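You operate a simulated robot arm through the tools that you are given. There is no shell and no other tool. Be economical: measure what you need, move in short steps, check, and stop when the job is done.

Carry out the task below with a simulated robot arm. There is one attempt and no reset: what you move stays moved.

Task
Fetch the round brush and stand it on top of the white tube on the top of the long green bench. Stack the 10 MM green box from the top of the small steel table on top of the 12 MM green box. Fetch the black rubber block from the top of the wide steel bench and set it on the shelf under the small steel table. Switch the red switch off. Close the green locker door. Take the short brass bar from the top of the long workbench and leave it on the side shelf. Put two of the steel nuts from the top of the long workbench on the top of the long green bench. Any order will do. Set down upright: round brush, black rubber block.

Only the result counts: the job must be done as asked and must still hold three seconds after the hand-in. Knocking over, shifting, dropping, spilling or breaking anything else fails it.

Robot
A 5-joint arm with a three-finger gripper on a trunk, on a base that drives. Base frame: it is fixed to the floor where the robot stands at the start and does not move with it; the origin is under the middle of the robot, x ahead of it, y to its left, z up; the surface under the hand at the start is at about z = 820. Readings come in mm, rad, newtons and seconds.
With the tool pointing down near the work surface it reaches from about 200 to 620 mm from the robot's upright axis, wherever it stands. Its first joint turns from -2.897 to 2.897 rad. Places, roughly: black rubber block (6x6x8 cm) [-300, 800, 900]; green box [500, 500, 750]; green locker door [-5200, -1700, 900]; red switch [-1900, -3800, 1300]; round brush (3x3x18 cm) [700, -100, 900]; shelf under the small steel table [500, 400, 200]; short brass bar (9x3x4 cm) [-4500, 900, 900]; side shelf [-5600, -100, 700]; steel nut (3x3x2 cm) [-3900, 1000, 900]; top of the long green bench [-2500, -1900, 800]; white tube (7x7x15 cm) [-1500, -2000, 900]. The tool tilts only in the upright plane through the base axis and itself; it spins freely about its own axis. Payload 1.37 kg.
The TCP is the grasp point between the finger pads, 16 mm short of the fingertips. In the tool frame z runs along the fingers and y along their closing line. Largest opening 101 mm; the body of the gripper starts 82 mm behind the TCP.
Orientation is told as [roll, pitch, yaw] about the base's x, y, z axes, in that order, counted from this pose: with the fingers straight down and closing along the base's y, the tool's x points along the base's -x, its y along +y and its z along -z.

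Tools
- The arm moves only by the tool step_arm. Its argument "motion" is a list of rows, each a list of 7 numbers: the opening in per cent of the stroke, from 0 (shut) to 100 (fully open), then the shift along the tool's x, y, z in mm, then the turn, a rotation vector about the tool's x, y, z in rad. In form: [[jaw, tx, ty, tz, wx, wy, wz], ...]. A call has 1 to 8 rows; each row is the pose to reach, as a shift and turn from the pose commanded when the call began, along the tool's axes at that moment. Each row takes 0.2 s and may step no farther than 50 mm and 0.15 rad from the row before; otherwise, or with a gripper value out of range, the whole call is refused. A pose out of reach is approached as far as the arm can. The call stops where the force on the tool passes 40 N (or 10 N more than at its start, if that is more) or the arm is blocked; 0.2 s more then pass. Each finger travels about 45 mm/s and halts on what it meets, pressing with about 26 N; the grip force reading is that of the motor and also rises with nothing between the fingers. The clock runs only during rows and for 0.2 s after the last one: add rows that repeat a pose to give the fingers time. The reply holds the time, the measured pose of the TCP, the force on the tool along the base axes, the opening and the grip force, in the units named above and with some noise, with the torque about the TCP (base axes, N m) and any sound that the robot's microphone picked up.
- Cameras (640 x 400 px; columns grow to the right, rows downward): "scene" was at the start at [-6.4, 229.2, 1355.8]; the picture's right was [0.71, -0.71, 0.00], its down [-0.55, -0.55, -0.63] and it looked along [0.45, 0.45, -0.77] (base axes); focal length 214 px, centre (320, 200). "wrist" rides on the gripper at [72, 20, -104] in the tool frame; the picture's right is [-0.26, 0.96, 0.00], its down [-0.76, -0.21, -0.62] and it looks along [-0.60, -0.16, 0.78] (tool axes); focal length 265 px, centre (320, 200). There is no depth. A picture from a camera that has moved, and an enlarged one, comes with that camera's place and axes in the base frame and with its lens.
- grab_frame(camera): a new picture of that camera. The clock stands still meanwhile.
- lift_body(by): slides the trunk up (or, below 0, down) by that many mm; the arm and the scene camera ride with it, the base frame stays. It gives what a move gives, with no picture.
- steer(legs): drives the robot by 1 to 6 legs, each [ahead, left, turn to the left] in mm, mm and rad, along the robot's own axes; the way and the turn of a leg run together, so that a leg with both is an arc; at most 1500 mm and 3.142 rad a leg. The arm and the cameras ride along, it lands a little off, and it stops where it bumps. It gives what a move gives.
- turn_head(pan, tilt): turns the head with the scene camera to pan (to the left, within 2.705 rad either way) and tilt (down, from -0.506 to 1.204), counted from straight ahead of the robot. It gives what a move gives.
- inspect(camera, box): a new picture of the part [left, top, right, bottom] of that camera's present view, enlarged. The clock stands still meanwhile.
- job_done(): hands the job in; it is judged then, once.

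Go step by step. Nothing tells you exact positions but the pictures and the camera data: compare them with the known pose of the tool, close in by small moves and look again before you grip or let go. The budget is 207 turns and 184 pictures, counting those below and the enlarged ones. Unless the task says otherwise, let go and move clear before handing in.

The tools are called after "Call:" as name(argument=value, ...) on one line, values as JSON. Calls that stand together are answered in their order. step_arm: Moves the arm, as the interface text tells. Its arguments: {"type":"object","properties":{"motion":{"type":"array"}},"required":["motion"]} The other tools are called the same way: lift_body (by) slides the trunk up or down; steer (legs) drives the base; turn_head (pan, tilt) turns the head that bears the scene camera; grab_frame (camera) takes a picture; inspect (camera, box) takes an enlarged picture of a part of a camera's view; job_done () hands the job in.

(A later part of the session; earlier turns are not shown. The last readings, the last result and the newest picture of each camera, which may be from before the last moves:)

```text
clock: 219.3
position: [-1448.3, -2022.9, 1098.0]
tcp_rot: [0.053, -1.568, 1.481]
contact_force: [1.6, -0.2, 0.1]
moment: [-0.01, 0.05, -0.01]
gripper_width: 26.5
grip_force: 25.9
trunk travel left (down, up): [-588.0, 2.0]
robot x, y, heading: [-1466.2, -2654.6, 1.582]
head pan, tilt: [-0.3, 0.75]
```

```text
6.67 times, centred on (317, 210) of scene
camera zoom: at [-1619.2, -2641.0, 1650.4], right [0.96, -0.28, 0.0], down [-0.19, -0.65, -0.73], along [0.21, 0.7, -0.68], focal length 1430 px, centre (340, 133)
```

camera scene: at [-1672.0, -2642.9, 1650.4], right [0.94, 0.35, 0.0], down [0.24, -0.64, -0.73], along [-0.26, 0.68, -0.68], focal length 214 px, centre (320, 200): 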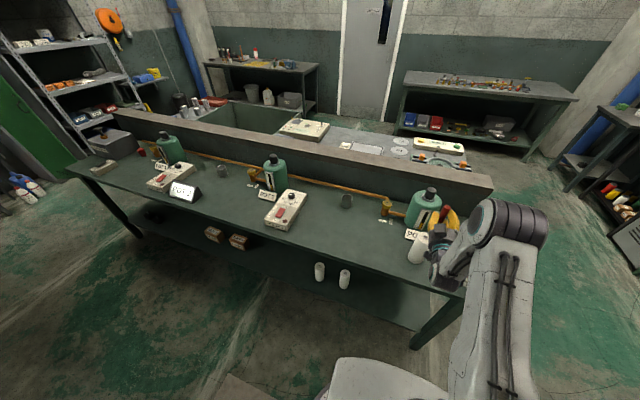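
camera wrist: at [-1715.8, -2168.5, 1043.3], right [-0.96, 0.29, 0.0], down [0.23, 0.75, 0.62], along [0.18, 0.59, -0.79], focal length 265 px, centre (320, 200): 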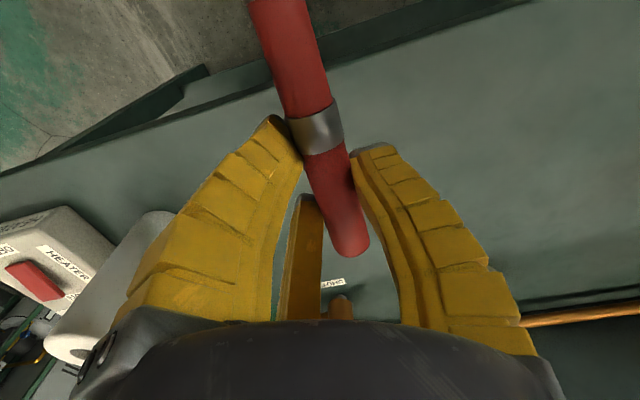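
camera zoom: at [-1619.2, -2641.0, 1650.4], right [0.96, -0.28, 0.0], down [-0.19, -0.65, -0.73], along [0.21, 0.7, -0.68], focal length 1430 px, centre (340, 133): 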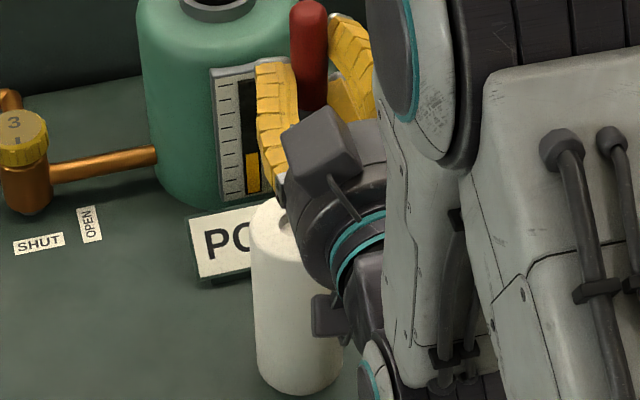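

Correcting for camera bias, the tube centre is about (-1453,-2006). I centre over it and lower; the contact height will tell whether the recess is shallow.

Call:
step_arm(motion=[[0, 0, 5, 13, 0, 0, 0], [0, 7, 5, 13, 0, 0, 0], [0, 12, 5, 13, 0, 0, 0]])

Call:
step_arm(motion=[[0, 2, 0, 0, 0, 0, 0], [0, 4, 0, 0, 0, 0, 0]])

Call:
step_arm(motion=[[0, 2, 0, 0, 0, 0, 0]])

Call:
step_arm(motion=[[0, 2, 0, 0, 0, 0, 0]])

Call:
step_arm(motion=[[0, 2, 0, 0, 0, 0, 0]])

```text
clock: 220.1
position: [-1452.4, -2010.2, 1086.0]
tcp_rot: [0.158, -1.571, 1.383]
contact_force: [0.2, -0.1, -0.8]
moment: [0.04, 0.02, 0.0]
gripper_width: 26.6
grip_force: 25.4
trunk travel left (down, up): [-588.0, 2.0]
robot x, y, heading: [-1468.1, -2656.8, 1.584]
head pan, tilt: [-0.3, 0.75]
```

```text
clock: 220.7
position: [-1453.1, -2010.2, 1082.7]
tcp_rot: [0.136, -1.572, 1.411]
contact_force: [0.3, 0.2, -0.1]
moment: [-0.01, 0.01, -0.02]
gripper_width: 26.8
grip_force: 26.2
trunk travel left (down, up): [-588.0, 2.0]
robot x, y, heading: [-1466.6, -2658.7, 1.586]
head pan, tilt: [-0.3, 0.75]
```

```text
clock: 221.1
position: [-1452.4, -2009.5, 1080.2]
tcp_rot: [0.133, -1.572, 1.407]
contact_force: [0.2, 0.0, -0.3]
moment: [-0.02, 0.02, -0.02]
gripper_width: 26.6
grip_force: 26.1
trunk travel left (down, up): [-588.0, 2.0]
robot x, y, heading: [-1468.7, -2657.6, 1.583]
head pan, tilt: [-0.3, 0.75]
```

```text
clock: 221.5
position: [-1453.4, -2010.2, 1078.1]
tcp_rot: [0.127, -1.571, 1.414]
contact_force: [0.3, 0.1, -0.3]
moment: [0.01, 0.01, -0.02]
gripper_width: 26.8
grip_force: 26.5
trunk travel left (down, up): [-588.0, 2.0]
robot x, y, heading: [-1468.5, -2654.2, 1.581]
head pan, tilt: [-0.3, 0.75]
```

```text
clock: 221.9
position: [-1451.5, -2010.4, 1077.5]
tcp_rot: [0.098, -1.571, 1.444]
contact_force: [-0.4, -1.2, -0.3]
moment: [0.0, 0.01, 0.03]
gripper_width: 26.6
grip_force: 26.0
trunk travel left (down, up): [-588.0, 2.0]
robot x, y, heading: [-1468.0, -2660.0, 1.581]
head pan, tilt: [-0.3, 0.75]
```

Call:
step_arm(motion=[[0, 2, 0, 0, 0, 0, 0]])

Call:
step_arm(motion=[[0, 2, 0, 0, 0, 0, 0]])

Call:
step_arm(motion=[[0, 2, 0, 0, 0, 0, 0]])

Call:
step_arm(motion=[[0, 2, 0, 0, 0, 0, 0]])

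Call:
step_arm(motion=[[0, 2, 0, 0, 0, 0, 0]])

```text
clock: 222.3
position: [-1451.6, -2010.2, 1075.2]
tcp_rot: [2.976, -1.571, -1.431]
contact_force: [0.2, -0.3, 1.6]
moment: [-0.05, 0.03, -0.03]
gripper_width: 26.6
grip_force: 25.7
trunk travel left (down, up): [-588.0, 2.0]
robot x, y, heading: [-1468.4, -2659.0, 1.583]
head pan, tilt: [-0.3, 0.75]
```

```text
clock: 222.7
position: [-1451.6, -2010.4, 1075.7]
tcp_rot: [3.107, -1.567, -1.563]
contact_force: [-0.1, -0.7, 8.7]
moment: [-0.09, 0.03, 0.0]
gripper_width: 26.7
grip_force: 25.6
trunk travel left (down, up): [-588.0, 2.0]
robot x, y, heading: [-1466.5, -2655.9, 1.582]
head pan, tilt: [-0.3, 0.75]
```

```text
clock: 223.1
position: [-1451.9, -2011.6, 1074.8]
tcp_rot: [3.113, -1.561, -1.57]
contact_force: [-0.3, -0.2, 19.8]
moment: [-0.01, 0.09, -0.02]
gripper_width: 26.9
grip_force: 25.5
trunk travel left (down, up): [-588.0, 2.0]
robot x, y, heading: [-1467.6, -2657.9, 1.582]
head pan, tilt: [-0.3, 0.75]
```

```text
clock: 223.5
position: [-1452.9, -2011.0, 1073.7]
tcp_rot: [3.122, -1.555, -1.579]
contact_force: [0.4, -1.3, 27.5]
moment: [-0.06, 0.18, -0.01]
gripper_width: 26.9
grip_force: 25.3
trunk travel left (down, up): [-588.0, 2.0]
robot x, y, heading: [-1469.2, -2654.9, 1.587]
head pan, tilt: [-0.3, 0.75]
```

```text
clock: 223.9
position: [-1451.7, -2011.1, 1073.6]
tcp_rot: [3.132, -1.55, -1.588]
contact_force: [-0.1, -1.6, 31.4]
moment: [-0.04, 0.1, 0.01]
gripper_width: 26.9
grip_force: 25.5
trunk travel left (down, up): [-588.0, 2.0]
robot x, y, heading: [-1465.9, -2658.7, 1.582]
head pan, tilt: [-0.3, 0.75]
```

Contact at TCP z≈1075.5 with little torque. I back off the over-push until the force is near zero before releasing.

Call:
step_arm(motion=[[0, -3, 0, 0, 0, 0, 0], [0, -6.5, 0, 0, 0, 0, 0], [0, -6.5, 0, 0, 0, 0, 0]])

Call:
grab_frame(camera="wrist")

```text
clock: 224.7
position: [-1451.1, -2011.2, 1074.4]
tcp_rot: [3.109, -1.566, -1.566]
contact_force: [-0.1, 2.1, 15.2]
moment: [0.31, 0.04, 0.0]
gripper_width: 26.7
grip_force: 26.1
trunk travel left (down, up): [-588.0, 2.0]
robot x, y, heading: [-1467.0, -2660.4, 1.58]
head pan, tilt: [-0.3, 0.75]
```

```text
49 pictures are left
camera wrist: at [-1475.2, -2114.0, 1002.0], right [-0.96, 0.03, 0.26], down [0.19, -0.63, 0.75], along [0.19, 0.78, 0.6], focal length 265 px, centre (320, 200)
```

wrist: 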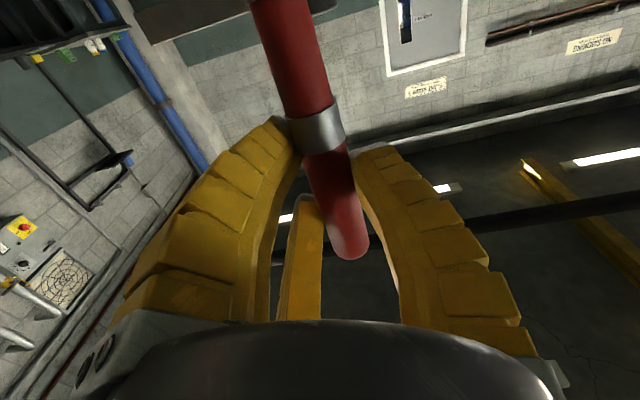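

Call:
step_arm(motion=[[0, -1.5, 0, 0, 0, 0, 0], [0, -1.5, 0, 0, 0, 0, 0]])

Call:
step_arm(motion=[[0, -1, 0, 0, 0, 0, 0], [0, -1, 0, 0, 0, 0, 0]])

```text
clock: 225.3
position: [-1452.7, -2009.8, 1075.5]
tcp_rot: [0.034, -1.568, 1.513]
contact_force: [0.3, 0.5, 9.1]
moment: [0.2, -0.02, -0.05]
gripper_width: 26.6
grip_force: 26.0
trunk travel left (down, up): [-588.0, 2.0]
robot x, y, heading: [-1469.0, -2659.1, 1.587]
head pan, tilt: [-0.3, 0.75]
```

```text
clock: 225.9
position: [-1452.1, -2011.3, 1075.4]
tcp_rot: [0.02, -1.568, 1.525]
contact_force: [1.2, 1.0, 2.1]
moment: [0.09, -0.02, -0.03]
gripper_width: 26.6
grip_force: 26.0
trunk travel left (down, up): [-588.0, 2.0]
robot x, y, heading: [-1469.3, -2658.6, 1.583]
head pan, tilt: [-0.3, 0.75]
```

Call:
step_arm(motion=[[29, 0, 0, 0, 0, 0, 0], [33, 0, 0, 0, 0, 0, 0], [36, 0, 0, 0, 0, 0, 0], [40, 0, 0, 0, 0, 0, 0]])

Call:
grab_frame(camera="wrist")

```text
clock: 226.9
position: [-1451.7, -2009.8, 1075.6]
tcp_rot: [0.078, -1.57, 1.464]
contact_force: [0.0, 0.4, -0.4]
moment: [0.02, 0.0, 0.0]
gripper_width: 44.8
grip_force: 3.7
trunk travel left (down, up): [-588.0, 2.0]
robot x, y, heading: [-1470.5, -2652.7, 1.577]
head pan, tilt: [-0.3, 0.75]
```

```text
48 pictures are left
camera wrist: at [-1475.3, -2113.1, 1003.7], right [-0.96, 0.03, 0.26], down [0.19, -0.63, 0.76], along [0.19, 0.78, 0.6], focal length 265 px, centre (320, 200)
```

wrist: 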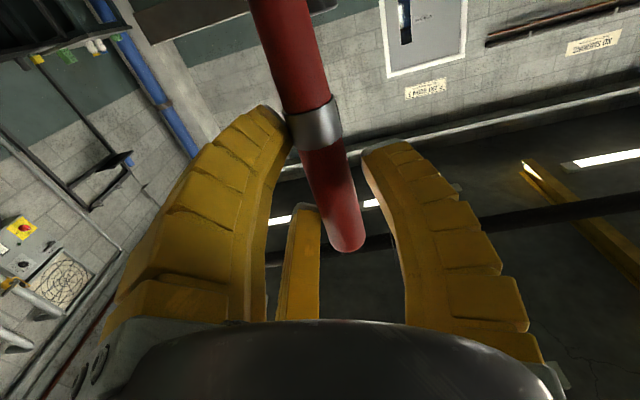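

Standing so far. I open the rest slowly.

Call:
step_arm(motion=[[48, 0, 0, 0, 0, 0, 0], [58, 0, 0, 0, 0, 0, 0], [70, 0, 0, 0, 0, 0, 0], [85, 0, 0, 0, 0, 0, 0], [100, 0, 0, 0, 0, 0, 0], [100, 0, 0, 0, 0, 0, 0]])

Call:
grab_frame(camera="wrist")

```text
clock: 228.3
position: [-1451.5, -2010.0, 1075.3]
tcp_rot: [0.097, -1.571, 1.447]
contact_force: [0.9, -0.4, -0.5]
moment: [-0.03, 0.02, 0.01]
gripper_width: 100.5
grip_force: 0.2
trunk travel left (down, up): [-588.0, 2.0]
robot x, y, heading: [-1466.5, -2659.1, 1.583]
head pan, tilt: [-0.3, 0.75]
```

```text
47 pictures are left
camera wrist: at [-1475.3, -2113.1, 1003.7], right [-0.96, 0.03, 0.26], down [0.19, -0.63, 0.76], along [0.19, 0.78, 0.6], focal length 265 px, centre (320, 200)
```

wrist: 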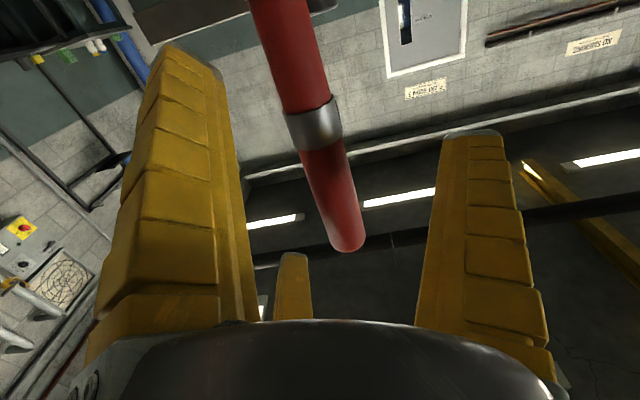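

It stands on its own. I withdraw straight back slowly, then drive away.

Call:
step_arm(motion=[[100, 0, 0, -8, 0, 0, 0], [100, 0, 0, -20, 0, 0, 0], [100, 0, 0, -40, 0, 0, 0], [100, 0, 0, -65, 0, 0, 0]])

Call:
steer(legs=[[-350, 0, 0]])

Call:
turn_head(pan=0.1, tilt=0.6)

Call:
grab_frame(camera="scene")

```text
clock: 229.3
position: [-1455.3, -2074.8, 1076.4]
tcp_rot: [2.758, -1.57, -1.214]
contact_force: [0.5, -0.3, -0.3]
moment: [0.02, 0.03, 0.02]
gripper_width: 100.7
grip_force: 0.0
trunk travel left (down, up): [-588.0, 2.0]
robot x, y, heading: [-1465.4, -2661.6, 1.583]
head pan, tilt: [-0.3, 0.75]
```

```text
clock: 231.6
position: [-1451.7, -2424.0, 1076.2]
tcp_rot: [0.639, -1.571, 0.905]
contact_force: [0.1, -0.8, -0.4]
moment: [-0.05, -0.03, -0.03]
gripper_width: 100.5
grip_force: 0.1
trunk travel left (down, up): [-588.0, 2.0]
robot x, y, heading: [-1463.1, -3008.6, 1.585]
head pan, tilt: [-0.3, 0.75]
```

```text
clock: 232.4
position: [-1450.4, -2424.4, 1076.0]
tcp_rot: [0.083, -1.572, 1.465]
contact_force: [0.6, -0.2, 0.1]
moment: [0.03, 0.01, 0.0]
gripper_width: 100.6
grip_force: 0.0
trunk travel left (down, up): [-588.0, 2.0]
robot x, y, heading: [-1461.8, -3007.6, 1.586]
head pan, tilt: [0.099, 0.6]
```

```text
46 pictures are left
camera scene: at [-1647.8, -2983.0, 1663.3], right [0.99, 0.11, 0.0], down [0.06, -0.56, -0.82], along [-0.09, 0.82, -0.57], focal length 214 px, centre (320, 200)
```

scene: 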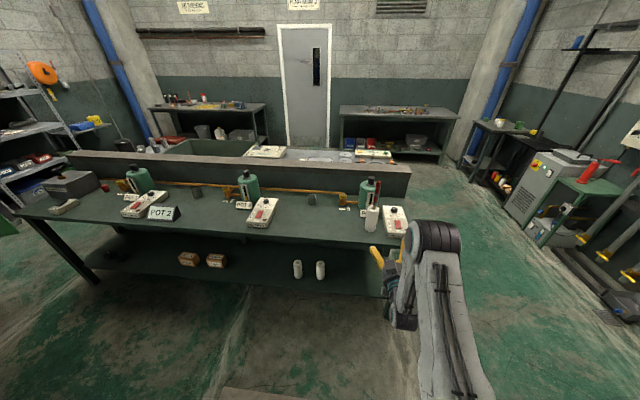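

The brush stands on the tube. Next the red switch, behind me near (-1900,-3800). I turn partway and look.

Call:
steer(legs=[[0, 0, 1.57]])

Call:
turn_head(pan=1.2, tilt=0.3)

Call:
grab_frame(camera="scene")

```text
clock: 236.7
position: [-2044.2, -2993.1, 1076.1]
tcp_rot: [0.033, -1.571, 3.079]
contact_force: [-0.1, -0.4, 0.6]
moment: [0.0, -0.02, 0.03]
gripper_width: 100.6
grip_force: 0.1
trunk travel left (down, up): [-588.0, 2.0]
robot x, y, heading: [-1461.3, -3005.5, -3.133]
head pan, tilt: [0.099, 0.6]
```

```text
clock: 238.0
position: [-2046.0, -2993.8, 1075.3]
tcp_rot: [0.112, -1.57, 2.999]
contact_force: [-0.5, -0.1, 0.4]
moment: [-0.03, 0.01, -0.03]
gripper_width: 100.6
grip_force: 0.1
trunk travel left (down, up): [-588.0, 2.0]
robot x, y, heading: [-1461.9, -3004.0, -3.132]
head pan, tilt: [1.201, 0.3]
```

```text
45 pictures are left
camera scene: at [-1434.5, -3270.5, 1690.8], right [-0.94, 0.35, 0.0], down [0.1, 0.28, -0.96], along [-0.34, -0.89, -0.3], focal length 214 px, centre (320, 200)
```

scene: 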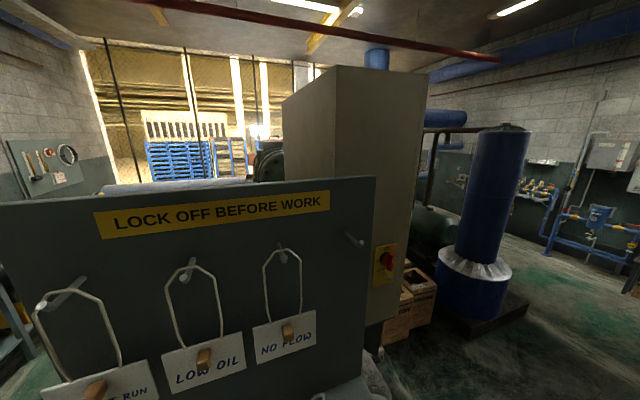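

Call:
inspect(camera="scene", box=[356, 232, 420, 292])

```text
6.67 times, centred on (388, 262) of scene
camera zoom: at [-1434.5, -3270.5, 1690.8], right [-0.94, 0.35, 0.0], down [0.1, 0.28, -0.96], along [-0.34, -0.89, -0.3], focal length 1430 px, centre (-133, -213)
```

zoom: 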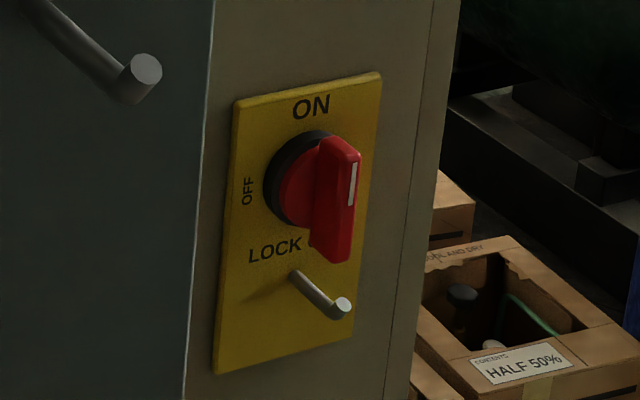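

It's a rotary isolator: bar vertical at ON, OFF is 90° counter-clockwise. I line up in front of it, facing -y.

Call:
steer(legs=[[440, 0, 0], [0, -60, 0], [0, 0, 1.562]])

Call:
turn_head(pan=0.0, tilt=0.45)

Call:
grab_frame(camera="scene")

Call:
grab_frame(camera="wrist")

```text
clock: 240.8
position: [-2481.3, -2997.1, 1075.6]
tcp_rot: [0.459, -1.571, 2.664]
contact_force: [-0.4, 0.4, 0.1]
moment: [-0.02, -0.02, 0.02]
gripper_width: 100.7
grip_force: 0.0
trunk travel left (down, up): [-588.0, 2.0]
robot x, y, heading: [-1900.0, -3003.8, -3.121]
head pan, tilt: [1.201, 0.3]
stopped in leg 2: the robot was blocked; the commanded pose is now the measured one
```

```text
clock: 242.2
position: [-2482.6, -2996.3, 1075.9]
tcp_rot: [0.218, -1.57, 2.904]
contact_force: [0.5, -0.3, 0.2]
moment: [0.0, -0.02, 0.0]
gripper_width: 100.6
grip_force: 0.1
trunk travel left (down, up): [-588.0, 2.0]
robot x, y, heading: [-1901.9, -3007.9, -3.123]
head pan, tilt: [0.0, 0.45]
```

```text
43 pictures are left
camera scene: at [-1927.9, -3182.6, 1676.9], right [-0.02, 1.0, 0.0], down [0.44, 0.01, -0.9], along [-0.9, -0.02, -0.44], focal length 214 px, centre (320, 200)
```

scene: 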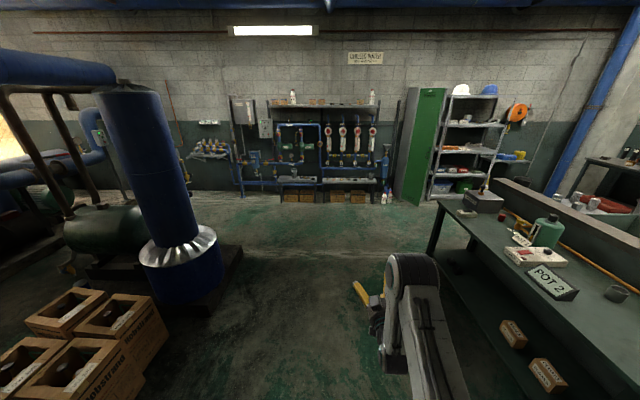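

```text
42 pictures are left
camera wrist: at [-2379.2, -3018.7, 1003.8], right [-0.02, -0.96, 0.26], down [0.62, 0.2, 0.76], along [-0.78, 0.18, 0.6], focal length 265 px, centre (320, 200)
```

wrist: 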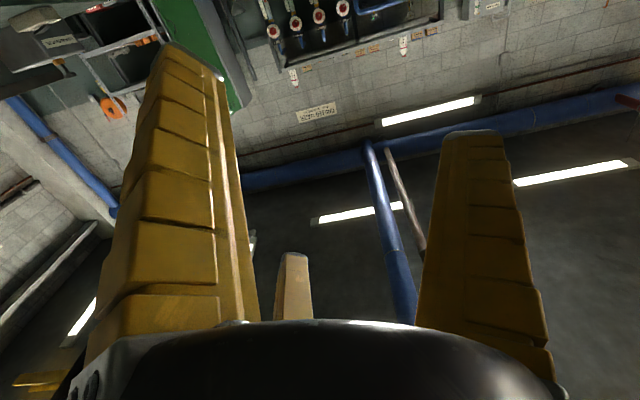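

Something blocked the small sideways step to +y. I look down on that side before going on.

Call:
turn_head(pan=-1.5, tilt=1.0)

Call:
grab_frame(camera="scene")

```text
clock: 243.8
position: [-2482.4, -2998.1, 1076.1]
tcp_rot: [0.228, -1.568, 2.894]
contact_force: [0.6, -0.3, 0.4]
moment: [0.0, -0.02, -0.01]
gripper_width: 100.7
grip_force: 0.1
trunk travel left (down, up): [-588.0, 2.0]
robot x, y, heading: [-1894.3, -3005.4, -3.119]
head pan, tilt: [-1.499, 1.0]
```

```text
41 pictures are left
camera scene: at [-1842.4, -3111.3, 1631.3], right [1.0, 0.09, 0.0], down [0.08, -0.84, -0.54], along [-0.05, 0.54, -0.84], focal length 214 px, centre (320, 200)
```

scene: 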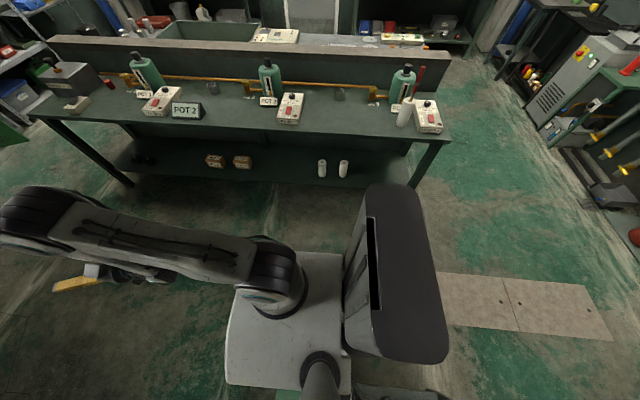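

The cart with the lock-off board is close behind me on the -y side; turning should be free. I turn to face the switch.

Call:
steer(legs=[[0, 0, 1.55]])

Call:
turn_head(pan=0.1, tilt=0.45)

Call:
grab_frame(camera="scene")

```text
clock: 248.1
position: [-1914.3, -3589.8, 1075.3]
tcp_rot: [0.212, -1.569, -1.813]
contact_force: [0.1, 0.5, -0.8]
moment: [0.0, -0.02, 0.02]
gripper_width: 100.5
grip_force: 0.0
trunk travel left (down, up): [-588.0, 2.0]
robot x, y, heading: [-1903.0, -3006.2, -1.563]
head pan, tilt: [-1.499, 1.0]
```

```text
clock: 249.7
position: [-1914.5, -3590.1, 1074.9]
tcp_rot: [0.224, -1.567, -1.826]
contact_force: [0.3, -0.3, 0.5]
moment: [0.02, -0.02, 0.03]
gripper_width: 100.5
grip_force: 0.2
trunk travel left (down, up): [-588.0, 2.0]
robot x, y, heading: [-1894.6, -3007.5, -1.565]
head pan, tilt: [0.099, 0.45]
```

```text
40 pictures are left
camera scene: at [-1714.5, -3036.4, 1676.8], right [-0.99, -0.11, 0.0], down [-0.05, 0.43, -0.9], along [0.1, -0.9, -0.44], focal length 214 px, centre (320, 200)
```

scene: 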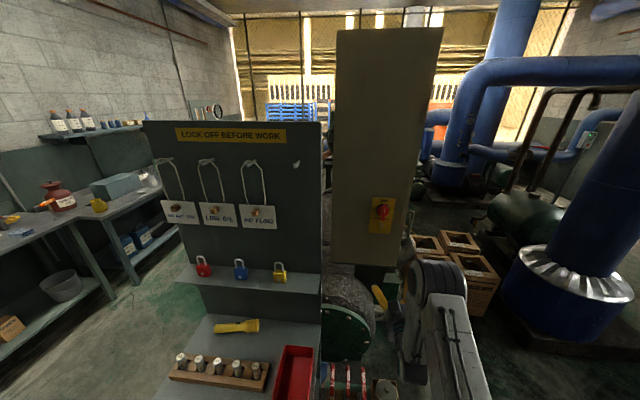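

The switch bar is at about (-1867,-3756,1292). I strafe in line and raise the level tool to its height.

Call:
steer(legs=[[0, 42, 0]])

Call:
step_arm(motion=[[100, -45, 0, 0, 0, 0, 0], [100, -90, 0, 0, 0, 0, 0], [100, -135, 0, 0, 0, 0, 0], [100, -180, 0, 0, 0, 0, 0], [100, -217, 0, 0, 0, 0, 0]])

Call:
grab_frame(camera="wrist")

Call:
inspect(camera="scene", box=[330, 160, 458, 280])

```text
clock: 250.6
position: [-1871.5, -3590.1, 1076.5]
tcp_rot: [-0.797, -1.569, -0.805]
contact_force: [0.8, 0.1, -0.2]
moment: [-0.02, -0.01, -0.03]
gripper_width: 100.6
grip_force: 0.0
trunk travel left (down, up): [-588.0, 2.0]
robot x, y, heading: [-1858.6, -3007.7, -1.563]
head pan, tilt: [0.099, 0.45]
```

```text
clock: 251.8
position: [-1873.3, -3589.2, 1292.4]
tcp_rot: [0.144, -1.569, -1.746]
contact_force: [-0.1, -0.4, -0.5]
moment: [0.03, -0.01, 0.05]
gripper_width: 100.9
grip_force: 0.0
trunk travel left (down, up): [-588.0, 2.0]
robot x, y, heading: [-1858.0, -3001.2, -1.56]
head pan, tilt: [0.099, 0.45]
```

```text
39 pictures are left
camera wrist: at [-1850.1, -3484.6, 1220.8], right [0.96, -0.03, 0.26], down [-0.19, 0.63, 0.76], along [-0.19, -0.78, 0.6], focal length 265 px, centre (320, 200)
```

wrist: 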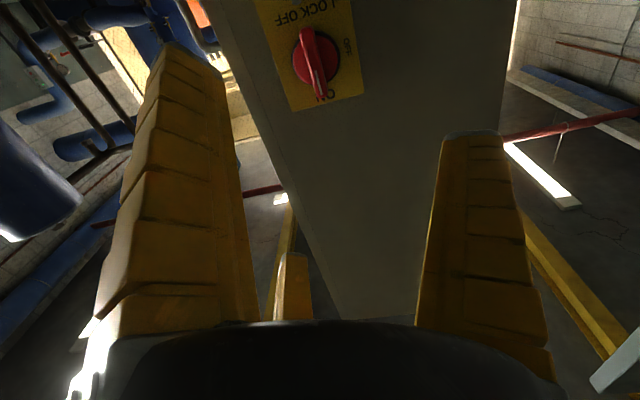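

```text
3.33 times, centred on (394, 220) of scene
camera zoom: at [-1672.6, -3035.2, 1676.8], right [-0.99, -0.11, 0.0], down [-0.05, 0.43, -0.9], along [0.1, -0.9, -0.43], focal length 715 px, centre (73, 133)
```

zoom: 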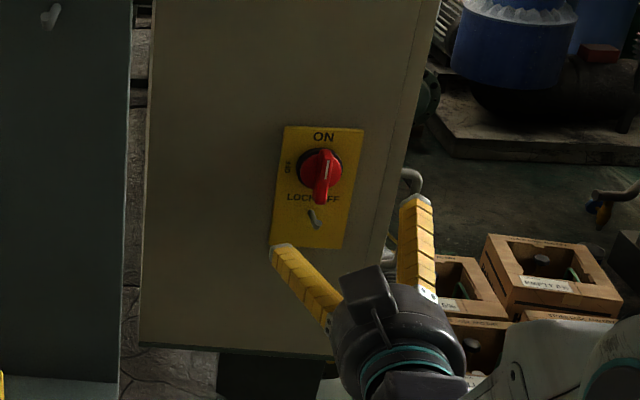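

Call:
step_arm(motion=[[100, 8, -2, 35, 0, 0, 0], [100, 16, -4, 70, 0, 0, 0], [100, 16, -4, 105, 0, 0, 0]])

Call:
grab_frame(camera="wrist")

```text
clock: 252.6
position: [-1878.1, -3695.2, 1275.9]
tcp_rot: [0.103, -1.569, -1.711]
contact_force: [0.5, -0.6, 0.4]
moment: [0.02, 0.0, 0.0]
gripper_width: 100.4
grip_force: 0.0
trunk travel left (down, up): [-588.0, 2.0]
robot x, y, heading: [-1854.7, -3005.2, -1.561]
head pan, tilt: [0.099, 0.45]
```

```text
37 pictures are left
camera wrist: at [-1856.4, -3591.5, 1204.4], right [0.96, -0.04, 0.26], down [-0.18, 0.63, 0.76], along [-0.19, -0.78, 0.6], focal length 265 px, centre (320, 200)
```

wrist: 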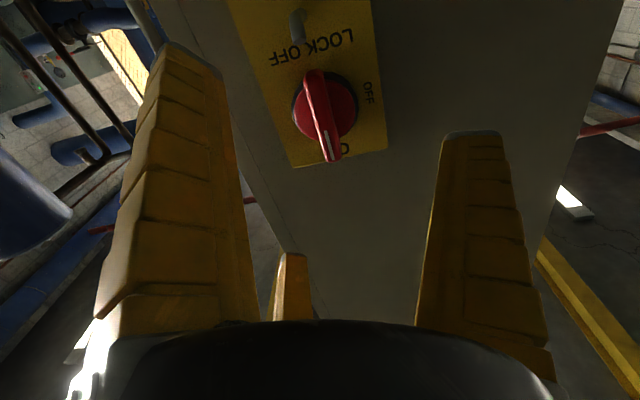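

Call:
step_arm(motion=[[100, -3, -2, 35, 0, 0, 0], [100, -3, -2, 60, 0, 0, 0], [100, -3, -2, 74, 0, 0, 0]])

Call:
grab_frame(camera="wrist")

```text
clock: 253.4
position: [-1883.2, -3770.0, 1280.1]
tcp_rot: [0.199, -1.571, -1.806]
contact_force: [-0.4, -0.3, 0.6]
moment: [0.02, -0.01, 0.01]
gripper_width: 100.7
grip_force: 0.0
trunk travel left (down, up): [-588.0, 2.0]
robot x, y, heading: [-1861.2, -3006.9, -1.564]
head pan, tilt: [0.099, 0.45]
```

```text
36 pictures are left
camera wrist: at [-1860.3, -3665.5, 1208.0], right [0.96, -0.04, 0.26], down [-0.18, 0.63, 0.76], along [-0.19, -0.78, 0.6], focal length 265 px, centre (320, 200)
```

wrist: 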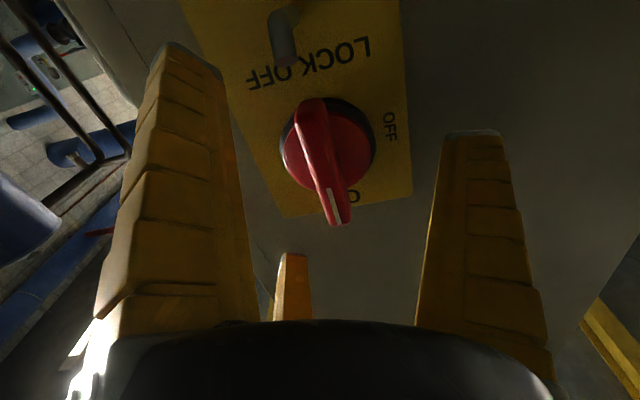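

Call:
step_arm(motion=[[100, 5, 4, 5, 0, 0, 0], [60, 5, 4, 5, 0, 0, 0], [0, 5, 4, 5, 0, 0, 0], [0, 5, 4, 5, 0, 0, 0], [0, 5, 4, 5, 0, 0, 0], [0, 5, 4, 5, 0, 0, 0], [0, 5, 4, 5, 0, 0, 0], [0, 5, 4, 5, 0, 0, 0]])

Call:
grab_frame(camera="wrist")

```text
clock: 255.2
position: [-1883.9, -3774.5, 1274.7]
tcp_rot: [0.758, -1.566, -2.365]
contact_force: [-10.8, 1.8, -2.3]
moment: [0.03, 0.03, 0.01]
gripper_width: 18.4
grip_force: 28.1
trunk travel left (down, up): [-588.0, 2.0]
robot x, y, heading: [-1856.5, -3004.8, -1.56]
head pan, tilt: [0.099, 0.45]
```

```text
35 pictures are left
camera wrist: at [-1860.5, -3669.5, 1202.8], right [0.96, -0.03, 0.27], down [-0.19, 0.63, 0.76], along [-0.19, -0.78, 0.6], focal length 265 px, centre (320, 200)
```

wrist: 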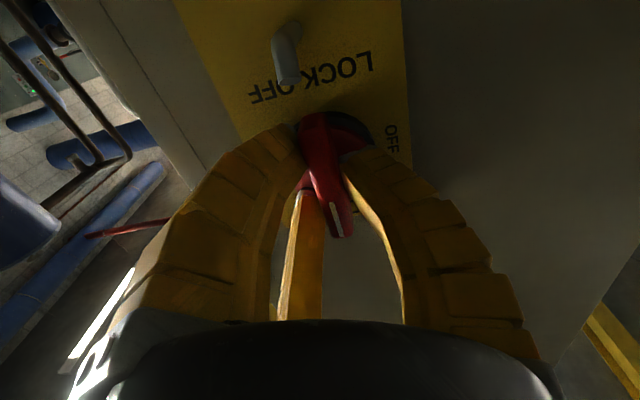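

Gripped the bar. I rotate the tool counter-clockwise by 90°.

Call:
step_arm(motion=[[0, 0, -1, 0, 0, 0, -0.14], [0, 0, -1, 0, 0, 0, -0.28], [0, 0, -1, 0, 0, 0, -0.42], [0, 0, -1, 0, 0, 0, -0.56], [0, 0, -1, 0, 0, 0, -0.7], [0, 0, -1, 0, 0, 0, -0.84], [0, 0, -1, 0, 0, 0, -0.98], [0, 0, -1, 0, 0, 0, -1.12]])

Call:
step_arm(motion=[[0, 0, 0, 0, 0, 0, -0.12], [0, 0, 0, 0, 0, 0, -0.24], [0, 0, 0, 0, 0, 0, -0.36], [0, 0, 0, 0, 0, 0, -0.48]])

Call:
grab_frame(camera="wrist")

```text
clock: 257.0
position: [-1881.1, -3773.1, 1278.7]
tcp_rot: [-1.579, -0.449, -0.03]
contact_force: [-5.9, -6.3, 18.4]
moment: [-0.14, 0.06, 0.17]
gripper_width: 16.0
grip_force: 27.4
trunk travel left (down, up): [-588.0, 2.0]
robot x, y, heading: [-1856.8, -3007.2, -1.56]
head pan, tilt: [0.099, 0.45]
```

```text
clock: 258.0
position: [-1878.0, -3772.7, 1280.3]
tcp_rot: [-1.581, 0.031, -0.033]
contact_force: [3.0, -5.7, 20.6]
moment: [-0.13, -0.81, -0.13]
gripper_width: 14.5
grip_force: 27.8
trunk travel left (down, up): [-588.0, 2.0]
robot x, y, heading: [-1858.0, -3006.4, -1.561]
head pan, tilt: [0.099, 0.45]
```

```text
34 pictures are left
camera wrist: at [-1948.5, -3665.5, 1261.1], right [0.24, -0.02, -0.97], down [0.78, 0.6, 0.18], along [0.58, -0.8, 0.16], focal length 265 px, centre (320, 200)
```

wrist: 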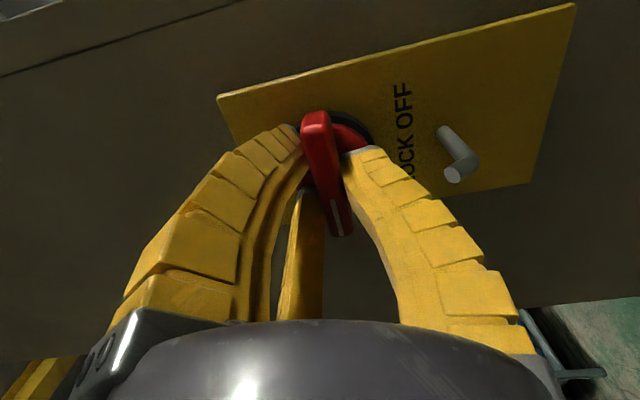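

The bar now points to OFF. I open only partly (the lock pin is below) and withdraw.

Call:
step_arm(motion=[[30, 0, 0, 0, 0, 0, 0], [34, 0, 0, 0, 0, 0, 0], [34, 0, 0, 0, 0, 0, 0], [34, 0, 0, -20, 0, 0, 0], [34, 0, 0, -55, 0, 0, 0], [34, 0, 0, -100, 0, 0, 0]])

Call:
grab_frame(camera="wrist")

```text
clock: 259.4
position: [-1876.6, -3671.0, 1276.3]
tcp_rot: [-1.57, 0.03, -0.033]
contact_force: [0.3, -0.1, -0.1]
moment: [0.0, 0.03, -0.01]
gripper_width: 38.9
grip_force: 3.5
trunk travel left (down, up): [-588.0, 2.0]
robot x, y, heading: [-1857.9, -3009.0, -1.561]
head pan, tilt: [0.099, 0.45]
```

```text
33 pictures are left
camera wrist: at [-1947.0, -3563.8, 1257.8], right [0.24, -0.01, -0.97], down [0.78, 0.59, 0.19], along [0.57, -0.81, 0.15], focal length 265 px, centre (320, 200)
```

wrist: 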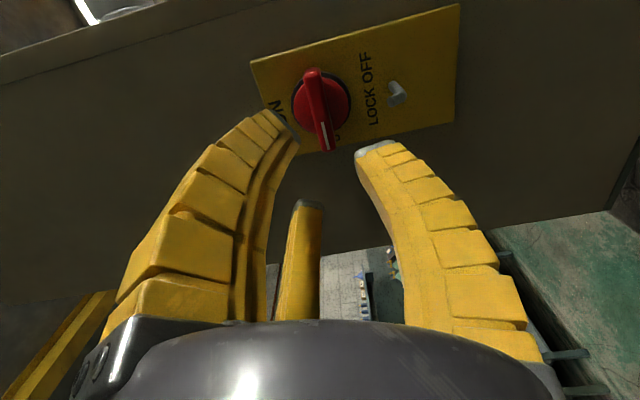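

Switch is OFF. Next the green locker door: I back off, turn to face -x and drive toward it.

Call:
steer(legs=[[-150, 0, 0], [0, 0, -1.571], [1300, 0, 0], [700, 0, 0]])

Call:
step_arm(motion=[[0, 0, 0, 0, 0, 0, 0.14], [0, 0, 0, 0, 0, 0, 0.28], [0, 0, 0, 0, 0, 0, 0.42], [0, 0, 0, 0, 0, 0, 0.56], [0, 0, 0, 0, 0, 0, 0.7], [0, 0, 0, 0, 0, 0, 0.84], [0, 0, 0, 0, 0, 0, 0.98], [0, 0, 0, 0, 0, 0, 1.12]])

Call:
turn_head(pan=-0.4, tilt=0.4)

Call:
grab_frame(camera="scene")

```text
clock: 274.2
position: [-4531.4, -2824.6, 1275.4]
tcp_rot: [-1.569, 0.03, -1.621]
contact_force: [0.0, -1.3, -0.1]
moment: [-0.04, 0.04, 0.01]
gripper_width: 39.1
grip_force: 3.5
trunk travel left (down, up): [-588.0, 2.0]
robot x, y, heading: [-3865.4, -2856.9, 3.137]
head pan, tilt: [0.099, 0.45]
```

```text
clock: 276.0
position: [-4530.1, -2824.8, 1275.3]
tcp_rot: [-1.569, -1.095, -1.625]
contact_force: [0.1, 0.6, -0.2]
moment: [-0.01, 0.04, 0.0]
gripper_width: 0.0
grip_force: 26.5
trunk travel left (down, up): [-588.0, 2.0]
robot x, y, heading: [-3859.8, -2855.3, 3.135]
head pan, tilt: [0.099, 0.45]
```

```text
clock: 277.0
position: [-4530.7, -2824.9, 1275.6]
tcp_rot: [-1.568, -1.091, -1.623]
contact_force: [1.0, -0.1, -0.6]
moment: [0.03, 0.01, -0.01]
gripper_width: 0.1
grip_force: 25.6
trunk travel left (down, up): [-588.0, 2.0]
robot x, y, heading: [-3864.3, -2853.2, 3.136]
head pan, tilt: [-0.4, 0.4]
```

```text
32 pictures are left
camera scene: at [-3891.3, -2995.2, 1681.5], right [0.39, 0.92, 0.0], down [0.36, -0.15, -0.92], along [-0.85, 0.36, -0.39], focal length 214 px, centre (320, 200)
```

scene: 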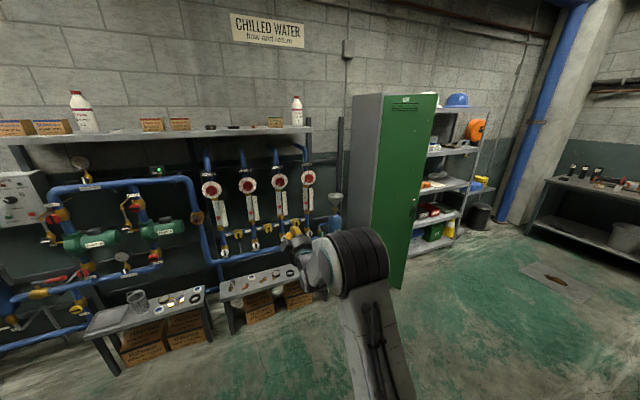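

Call:
inspect(camera="scene", box=[330, 80, 460, 300])

```text
1.82 times, centred on (395, 190) of scene
camera zoom: at [-3891.3, -2995.2, 1681.5], right [0.39, 0.92, 0.0], down [0.36, -0.15, -0.92], along [-0.85, 0.36, -0.39], focal length 390 px, centre (184, 218)
```

zoom: 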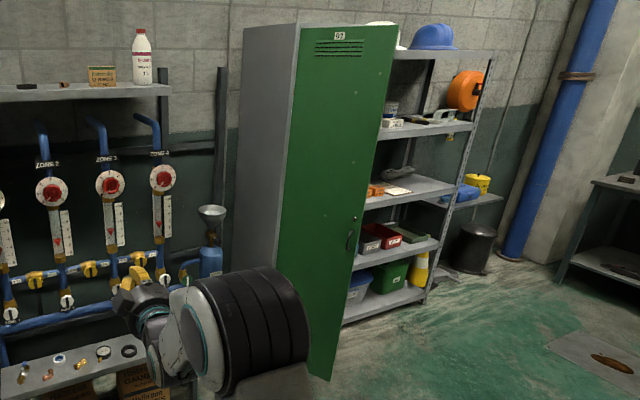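

The door (outer face toward us) is open about 55°, hinged at its -y side near (-5360,-1815), free edge near (-5087,-1624). I position in front to push it shut along -x.

Call:
steer(legs=[[436, -1190, 0]])

Call:
turn_head(pan=0.0, tilt=0.5)

Call:
grab_frame(camera="scene")

```text
clock: 283.3
position: [-4949.9, -1630.3, 1274.9]
tcp_rot: [-1.569, -1.09, -1.632]
contact_force: [0.3, 0.0, 0.0]
moment: [0.01, -0.01, 0.0]
gripper_width: 0.0
grip_force: 26.3
trunk travel left (down, up): [-588.0, 2.0]
robot x, y, heading: [-4283.4, -1665.5, 3.125]
head pan, tilt: [-0.4, 0.4]
```

```text
clock: 284.2
position: [-4950.4, -1629.4, 1275.2]
tcp_rot: [-1.569, -1.091, -1.632]
contact_force: [-0.2, -0.2, -0.6]
moment: [0.02, 0.02, -0.01]
gripper_width: 0.0
grip_force: 26.0
trunk travel left (down, up): [-588.0, 2.0]
robot x, y, heading: [-4282.8, -1668.1, 3.128]
head pan, tilt: [0.0, 0.499]
```

```text
30 pictures are left
camera scene: at [-4317.8, -1841.5, 1672.4], right [0.01, 1.0, 0.0], down [0.48, -0.01, -0.88], along [-0.88, 0.01, -0.48], focal length 214 px, centre (320, 200)
```

scene: 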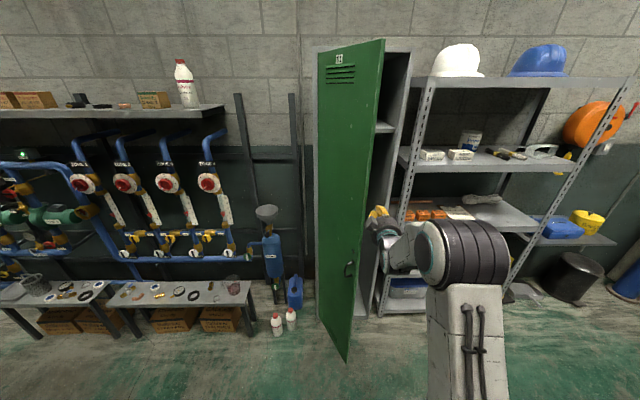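

The gripper is just past the door's free edge; I shift 60 mm toward the hinge side, then push with the arm.

Call:
step_arm(motion=[[0, 0, 0, -45, 0, 0, 0], [0, 0, 0, -90, 0, 0, 0], [0, 0, 0, -105, 0, 0, 0]])

Call:
steer(legs=[[0, 62, 0], [215, 0, 0]])

Call:
step_arm(motion=[[0, 0, 0, 25, 0, 0, 0], [0, 0, 0, 50, 0, 0, 0], [0, 0, 0, 75, 0, 0, 0], [0, 0, 0, 100, 0, 0, 0], [0, 0, 0, 125, 0, 0, 0], [0, 0, 0, 150, 0, 0, 0], [0, 0, 0, 175, 0, 0, 0]])

Call:
grab_frame(camera="scene")

```text
clock: 285.0
position: [-4843.5, -1637.8, 1274.7]
tcp_rot: [-1.571, -1.091, -1.63]
contact_force: [-0.1, -1.1, 0.3]
moment: [0.0, 0.02, 0.02]
gripper_width: 0.0
grip_force: 26.1
trunk travel left (down, up): [-588.0, 2.0]
robot x, y, heading: [-4281.6, -1663.2, 3.126]
head pan, tilt: [0.0, 0.499]
```

```text
clock: 287.2
position: [-5060.1, -1695.4, 1274.7]
tcp_rot: [-1.567, -1.09, -1.633]
contact_force: [0.8, 0.2, -0.8]
moment: [0.0, 0.03, 0.01]
gripper_width: 0.0
grip_force: 25.8
trunk travel left (down, up): [-588.0, 2.0]
robot x, y, heading: [-4497.7, -1725.5, 3.131]
head pan, tilt: [0.0, 0.499]
```

```text
clock: 288.8
position: [-5234.8, -1686.2, 1275.2]
tcp_rot: [-1.568, -1.091, -1.633]
contact_force: [-0.5, -0.2, 0.0]
moment: [-0.02, 0.0, 0.01]
gripper_width: 0.1
grip_force: 25.3
trunk travel left (down, up): [-588.0, 2.0]
robot x, y, heading: [-4497.2, -1729.1, 3.13]
head pan, tilt: [0.0, 0.499]
```

```text
29 pictures are left
camera scene: at [-4533.6, -1900.6, 1672.4], right [0.01, 1.0, 0.0], down [0.48, -0.01, -0.88], along [-0.88, 0.01, -0.48], focal length 214 px, centre (320, 200)
```

scene: 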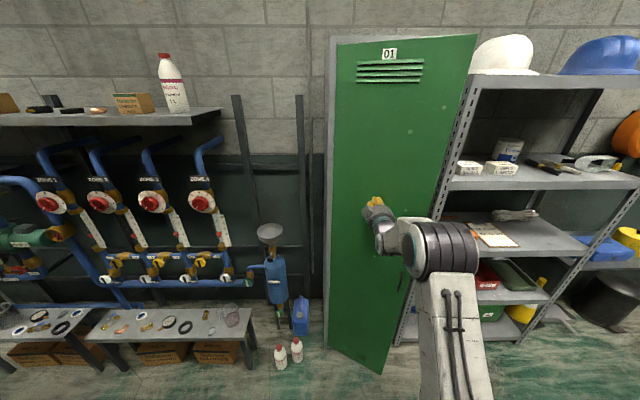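

Call:
step_arm(motion=[[0, 0, 0, -45, 0, 0, 0], [0, 0, 0, -90, 0, 0, 0], [0, 0, 0, -120, 0, 0, 0]])

Call:
steer(legs=[[0, -85, 0], [95, 0, 0]])

Call:
step_arm(motion=[[0, 0, 0, 20, 0, 0, 0], [0, 0, 0, 40, 0, 0, 0], [0, 0, 0, 60, 0, 0, 0], [0, 0, 0, 80, 0, 0, 0], [0, 0, 0, 100, 0, 0, 0], [0, 0, 0, 115, 0, 0, 0], [0, 0, 0, 130, 0, 0, 0]])

Call:
grab_frame(camera="scene")

```text
clock: 289.6
position: [-5112.8, -1692.9, 1276.3]
tcp_rot: [-1.571, -1.091, -1.628]
contact_force: [-0.1, -0.1, -0.3]
moment: [0.0, 0.04, -0.01]
gripper_width: 0.2
grip_force: 25.6
trunk travel left (down, up): [-588.0, 2.0]
robot x, y, heading: [-4499.0, -1723.8, 3.131]
head pan, tilt: [0.0, 0.499]
```

```text
clock: 291.4
position: [-5206.8, -1605.4, 1275.0]
tcp_rot: [-1.565, -1.09, -1.633]
contact_force: [-0.5, 0.1, -0.3]
moment: [0.03, 0.01, 0.02]
gripper_width: 0.1
grip_force: 26.1
trunk travel left (down, up): [-588.0, 2.0]
robot x, y, heading: [-4588.3, -1638.8, 3.129]
head pan, tilt: [0.0, 0.499]
```

```text
clock: 293.0
position: [-5337.2, -1597.6, 1274.9]
tcp_rot: [-1.567, -1.09, -1.634]
contact_force: [-0.7, 0.0, 0.0]
moment: [-0.01, 0.02, 0.01]
gripper_width: 0.1
grip_force: 25.7
trunk travel left (down, up): [-588.0, 2.0]
robot x, y, heading: [-4592.3, -1635.4, 3.125]
head pan, tilt: [0.0, 0.499]
```

```text
28 pictures are left
camera scene: at [-4626.0, -1813.5, 1672.4], right [0.01, 1.0, 0.0], down [0.48, -0.01, -0.88], along [-0.88, 0.01, -0.48], focal length 214 px, centre (320, 200)
```

scene: 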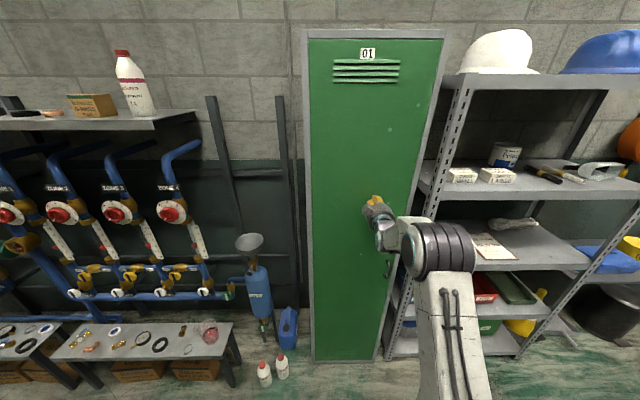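

Nearly shut. I keep pressing gently until resistance is felt.

Call:
step_arm(motion=[[0, 0, 0, 6, 0, 0, 0], [0, 0, 0, 12, 0, 0, 0], [0, 0, 0, 18, 0, 0, 0], [0, 0, 0, 24, 0, 0, 0]])

Call:
inspect(camera="scene", box=[290, 20, 460, 370])

```text
clock: 293.9
position: [-5345.7, -1597.5, 1276.2]
tcp_rot: [-1.556, -1.091, -1.641]
contact_force: [33.0, -1.3, 2.5]
moment: [-0.04, 0.04, 0.22]
gripper_width: 6.2
grip_force: 28.2
trunk travel left (down, up): [-588.0, 2.0]
robot x, y, heading: [-4586.6, -1637.8, 3.129]
head pan, tilt: [0.0, 0.499]
stopped in row 4: the force on the tool passed its limit at 44 N (the readings are from after the stop); the commanded pose is now the measured one
```

```text
1.14 times, centred on (375, 195) of scene
camera zoom: at [-4615.8, -1814.1, 1672.6], right [0.01, 1.0, 0.0], down [0.47, -0.01, -0.88], along [-0.88, 0.01, -0.47], focal length 245 px, centre (257, 206)
```

zoom: 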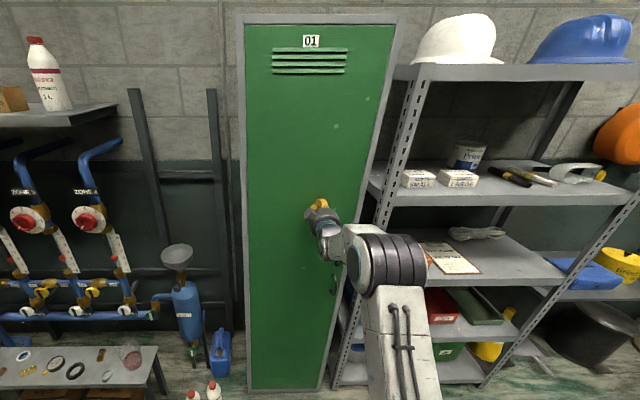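

The door is shut. Next the long workbench: I back off, reset the tool to vertical and turn toward it.

Call:
step_arm(motion=[[0, 0, 0, -45, 0, 0, 0.12], [0, 0, 0, -90, 0, 0, 0.24], [0, 0, 0, -135, 0, 0, 0.36], [0, 0, 0, -170, 0, 0, 0.48]])

Call:
steer(legs=[[-290, 0, 0], [0, 0, -1.57], [1400, 0, 0]])

Call:
step_arm(motion=[[100, 0, 0, 0, 0, 0.14, 0], [100, 0, 0, 0, 0, 0.28, 0], [100, 0, 0, 0, 0, 0.42, 0], [100, 0, 0, 0, 0, 0.56, 0], [100, 0, 0, 0, 0, 0.7, 0], [100, 0, 0, 0, 0, 0.84, 0], [100, 0, 0, 0, 0, 0.98, 0], [100, 0, 0, 0, 0, 1.12, 0]])

Call:
step_arm(motion=[[100, 0, 0, 0, 0, 0.14, 0], [100, 0, 0, 0, 0, 0.28, 0], [100, 0, 0, 0, 0, 0.42, 0], [100, 0, 0, 0, 0, 0.48, 0]])

Call:
turn_head(pan=0.0, tilt=0.45)

Call:
grab_frame(camera="scene")

```text
clock: 294.9
position: [-5181.7, -1605.7, 1272.8]
tcp_rot: [0.174, -1.559, 2.91]
contact_force: [-0.4, 0.6, 0.0]
moment: [0.01, -0.03, 0.02]
gripper_width: 0.0
grip_force: 27.8
trunk travel left (down, up): [-588.0, 2.0]
robot x, y, heading: [-4592.0, -1638.6, 3.129]
head pan, tilt: [0.0, 0.499]
```

```text
clock: 307.3
position: [-4225.9, 342.0, 1275.4]
tcp_rot: [0.193, -1.561, 1.308]
contact_force: [0.4, -0.3, -0.1]
moment: [0.0, 0.0, 0.1]
gripper_width: 0.0
grip_force: 27.8
trunk travel left (down, up): [-588.0, 2.0]
robot x, y, heading: [-4269.0, -244.2, 1.548]
head pan, tilt: [0.0, 0.499]
```

```text
clock: 309.1
position: [-4227.4, 357.3, 1267.0]
tcp_rot: [0.002, -0.429, 1.502]
contact_force: [-0.2, 0.5, 0.0]
moment: [0.0, -0.05, 0.0]
gripper_width: 100.6
grip_force: 0.1
trunk travel left (down, up): [-588.0, 2.0]
robot x, y, heading: [-4264.6, -246.1, 1.546]
head pan, tilt: [0.0, 0.499]
```

```text
clock: 310.1
position: [-4229.9, 315.9, 1248.4]
tcp_rot: [0.001, 0.049, 1.503]
contact_force: [0.2, -1.3, -0.3]
moment: [0.06, 0.0, -0.02]
gripper_width: 100.9
grip_force: 0.0
out of reach, approached as far as the arm can: row 3, 4
trunk travel left (down, up): [-588.0, 2.0]
robot x, y, heading: [-4268.9, -245.4, 1.548]
head pan, tilt: [0.0, 0.499]
```

```text
clock: 310.8
position: [-4229.9, 315.9, 1248.2]
tcp_rot: [0.002, 0.048, 1.504]
contact_force: [-0.5, 0.5, -0.1]
moment: [-0.02, -0.01, -0.02]
gripper_width: 100.6
grip_force: 0.1
trunk travel left (down, up): [-588.0, 2.0]
robot x, y, heading: [-4264.1, -245.6, 1.543]
head pan, tilt: [0.0, 0.45]
```

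```text
26 pictures are left
camera scene: at [-4440.7, -229.8, 1679.1], right [1.0, -0.02, 0.0], down [-0.01, -0.42, -0.91], along [0.02, 0.91, -0.42], focal length 214 px, centre (320, 200)
```

scene: 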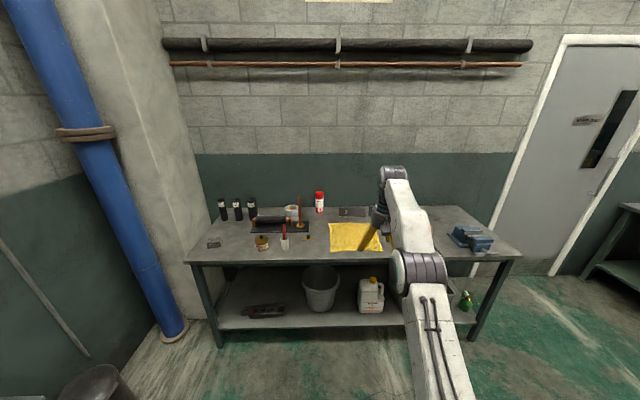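

Call:
inspect(camera="scene", box=[190, 180, 350, 270])

Call:
inspect(camera="scene", box=[350, 190, 510, 280])

```text
4.00 times, centred on (270, 225) of scene
camera zoom: at [-4440.7, -229.8, 1679.1], right [1.0, -0.02, 0.0], down [-0.01, -0.42, -0.91], along [0.02, 0.91, -0.42], focal length 858 px, centre (520, 100)
```

zoom: 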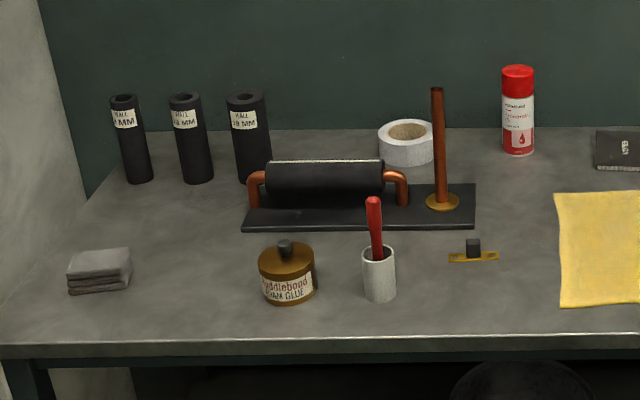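

```text
4.00 times, centred on (430, 235) of scene
camera zoom: at [-4440.7, -229.8, 1679.1], right [1.0, -0.02, 0.0], down [-0.01, -0.42, -0.91], along [0.02, 0.91, -0.42], focal length 858 px, centre (-120, 60)
```

zoom: 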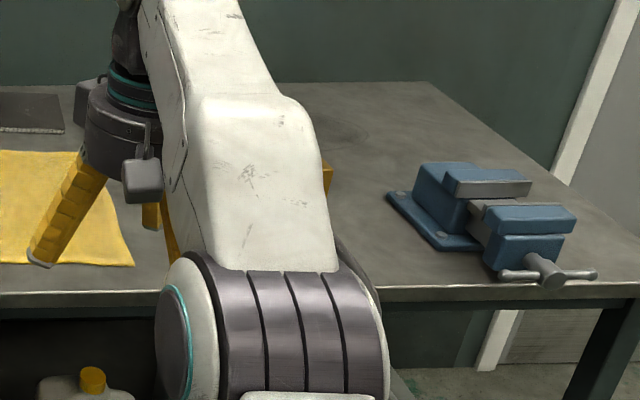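

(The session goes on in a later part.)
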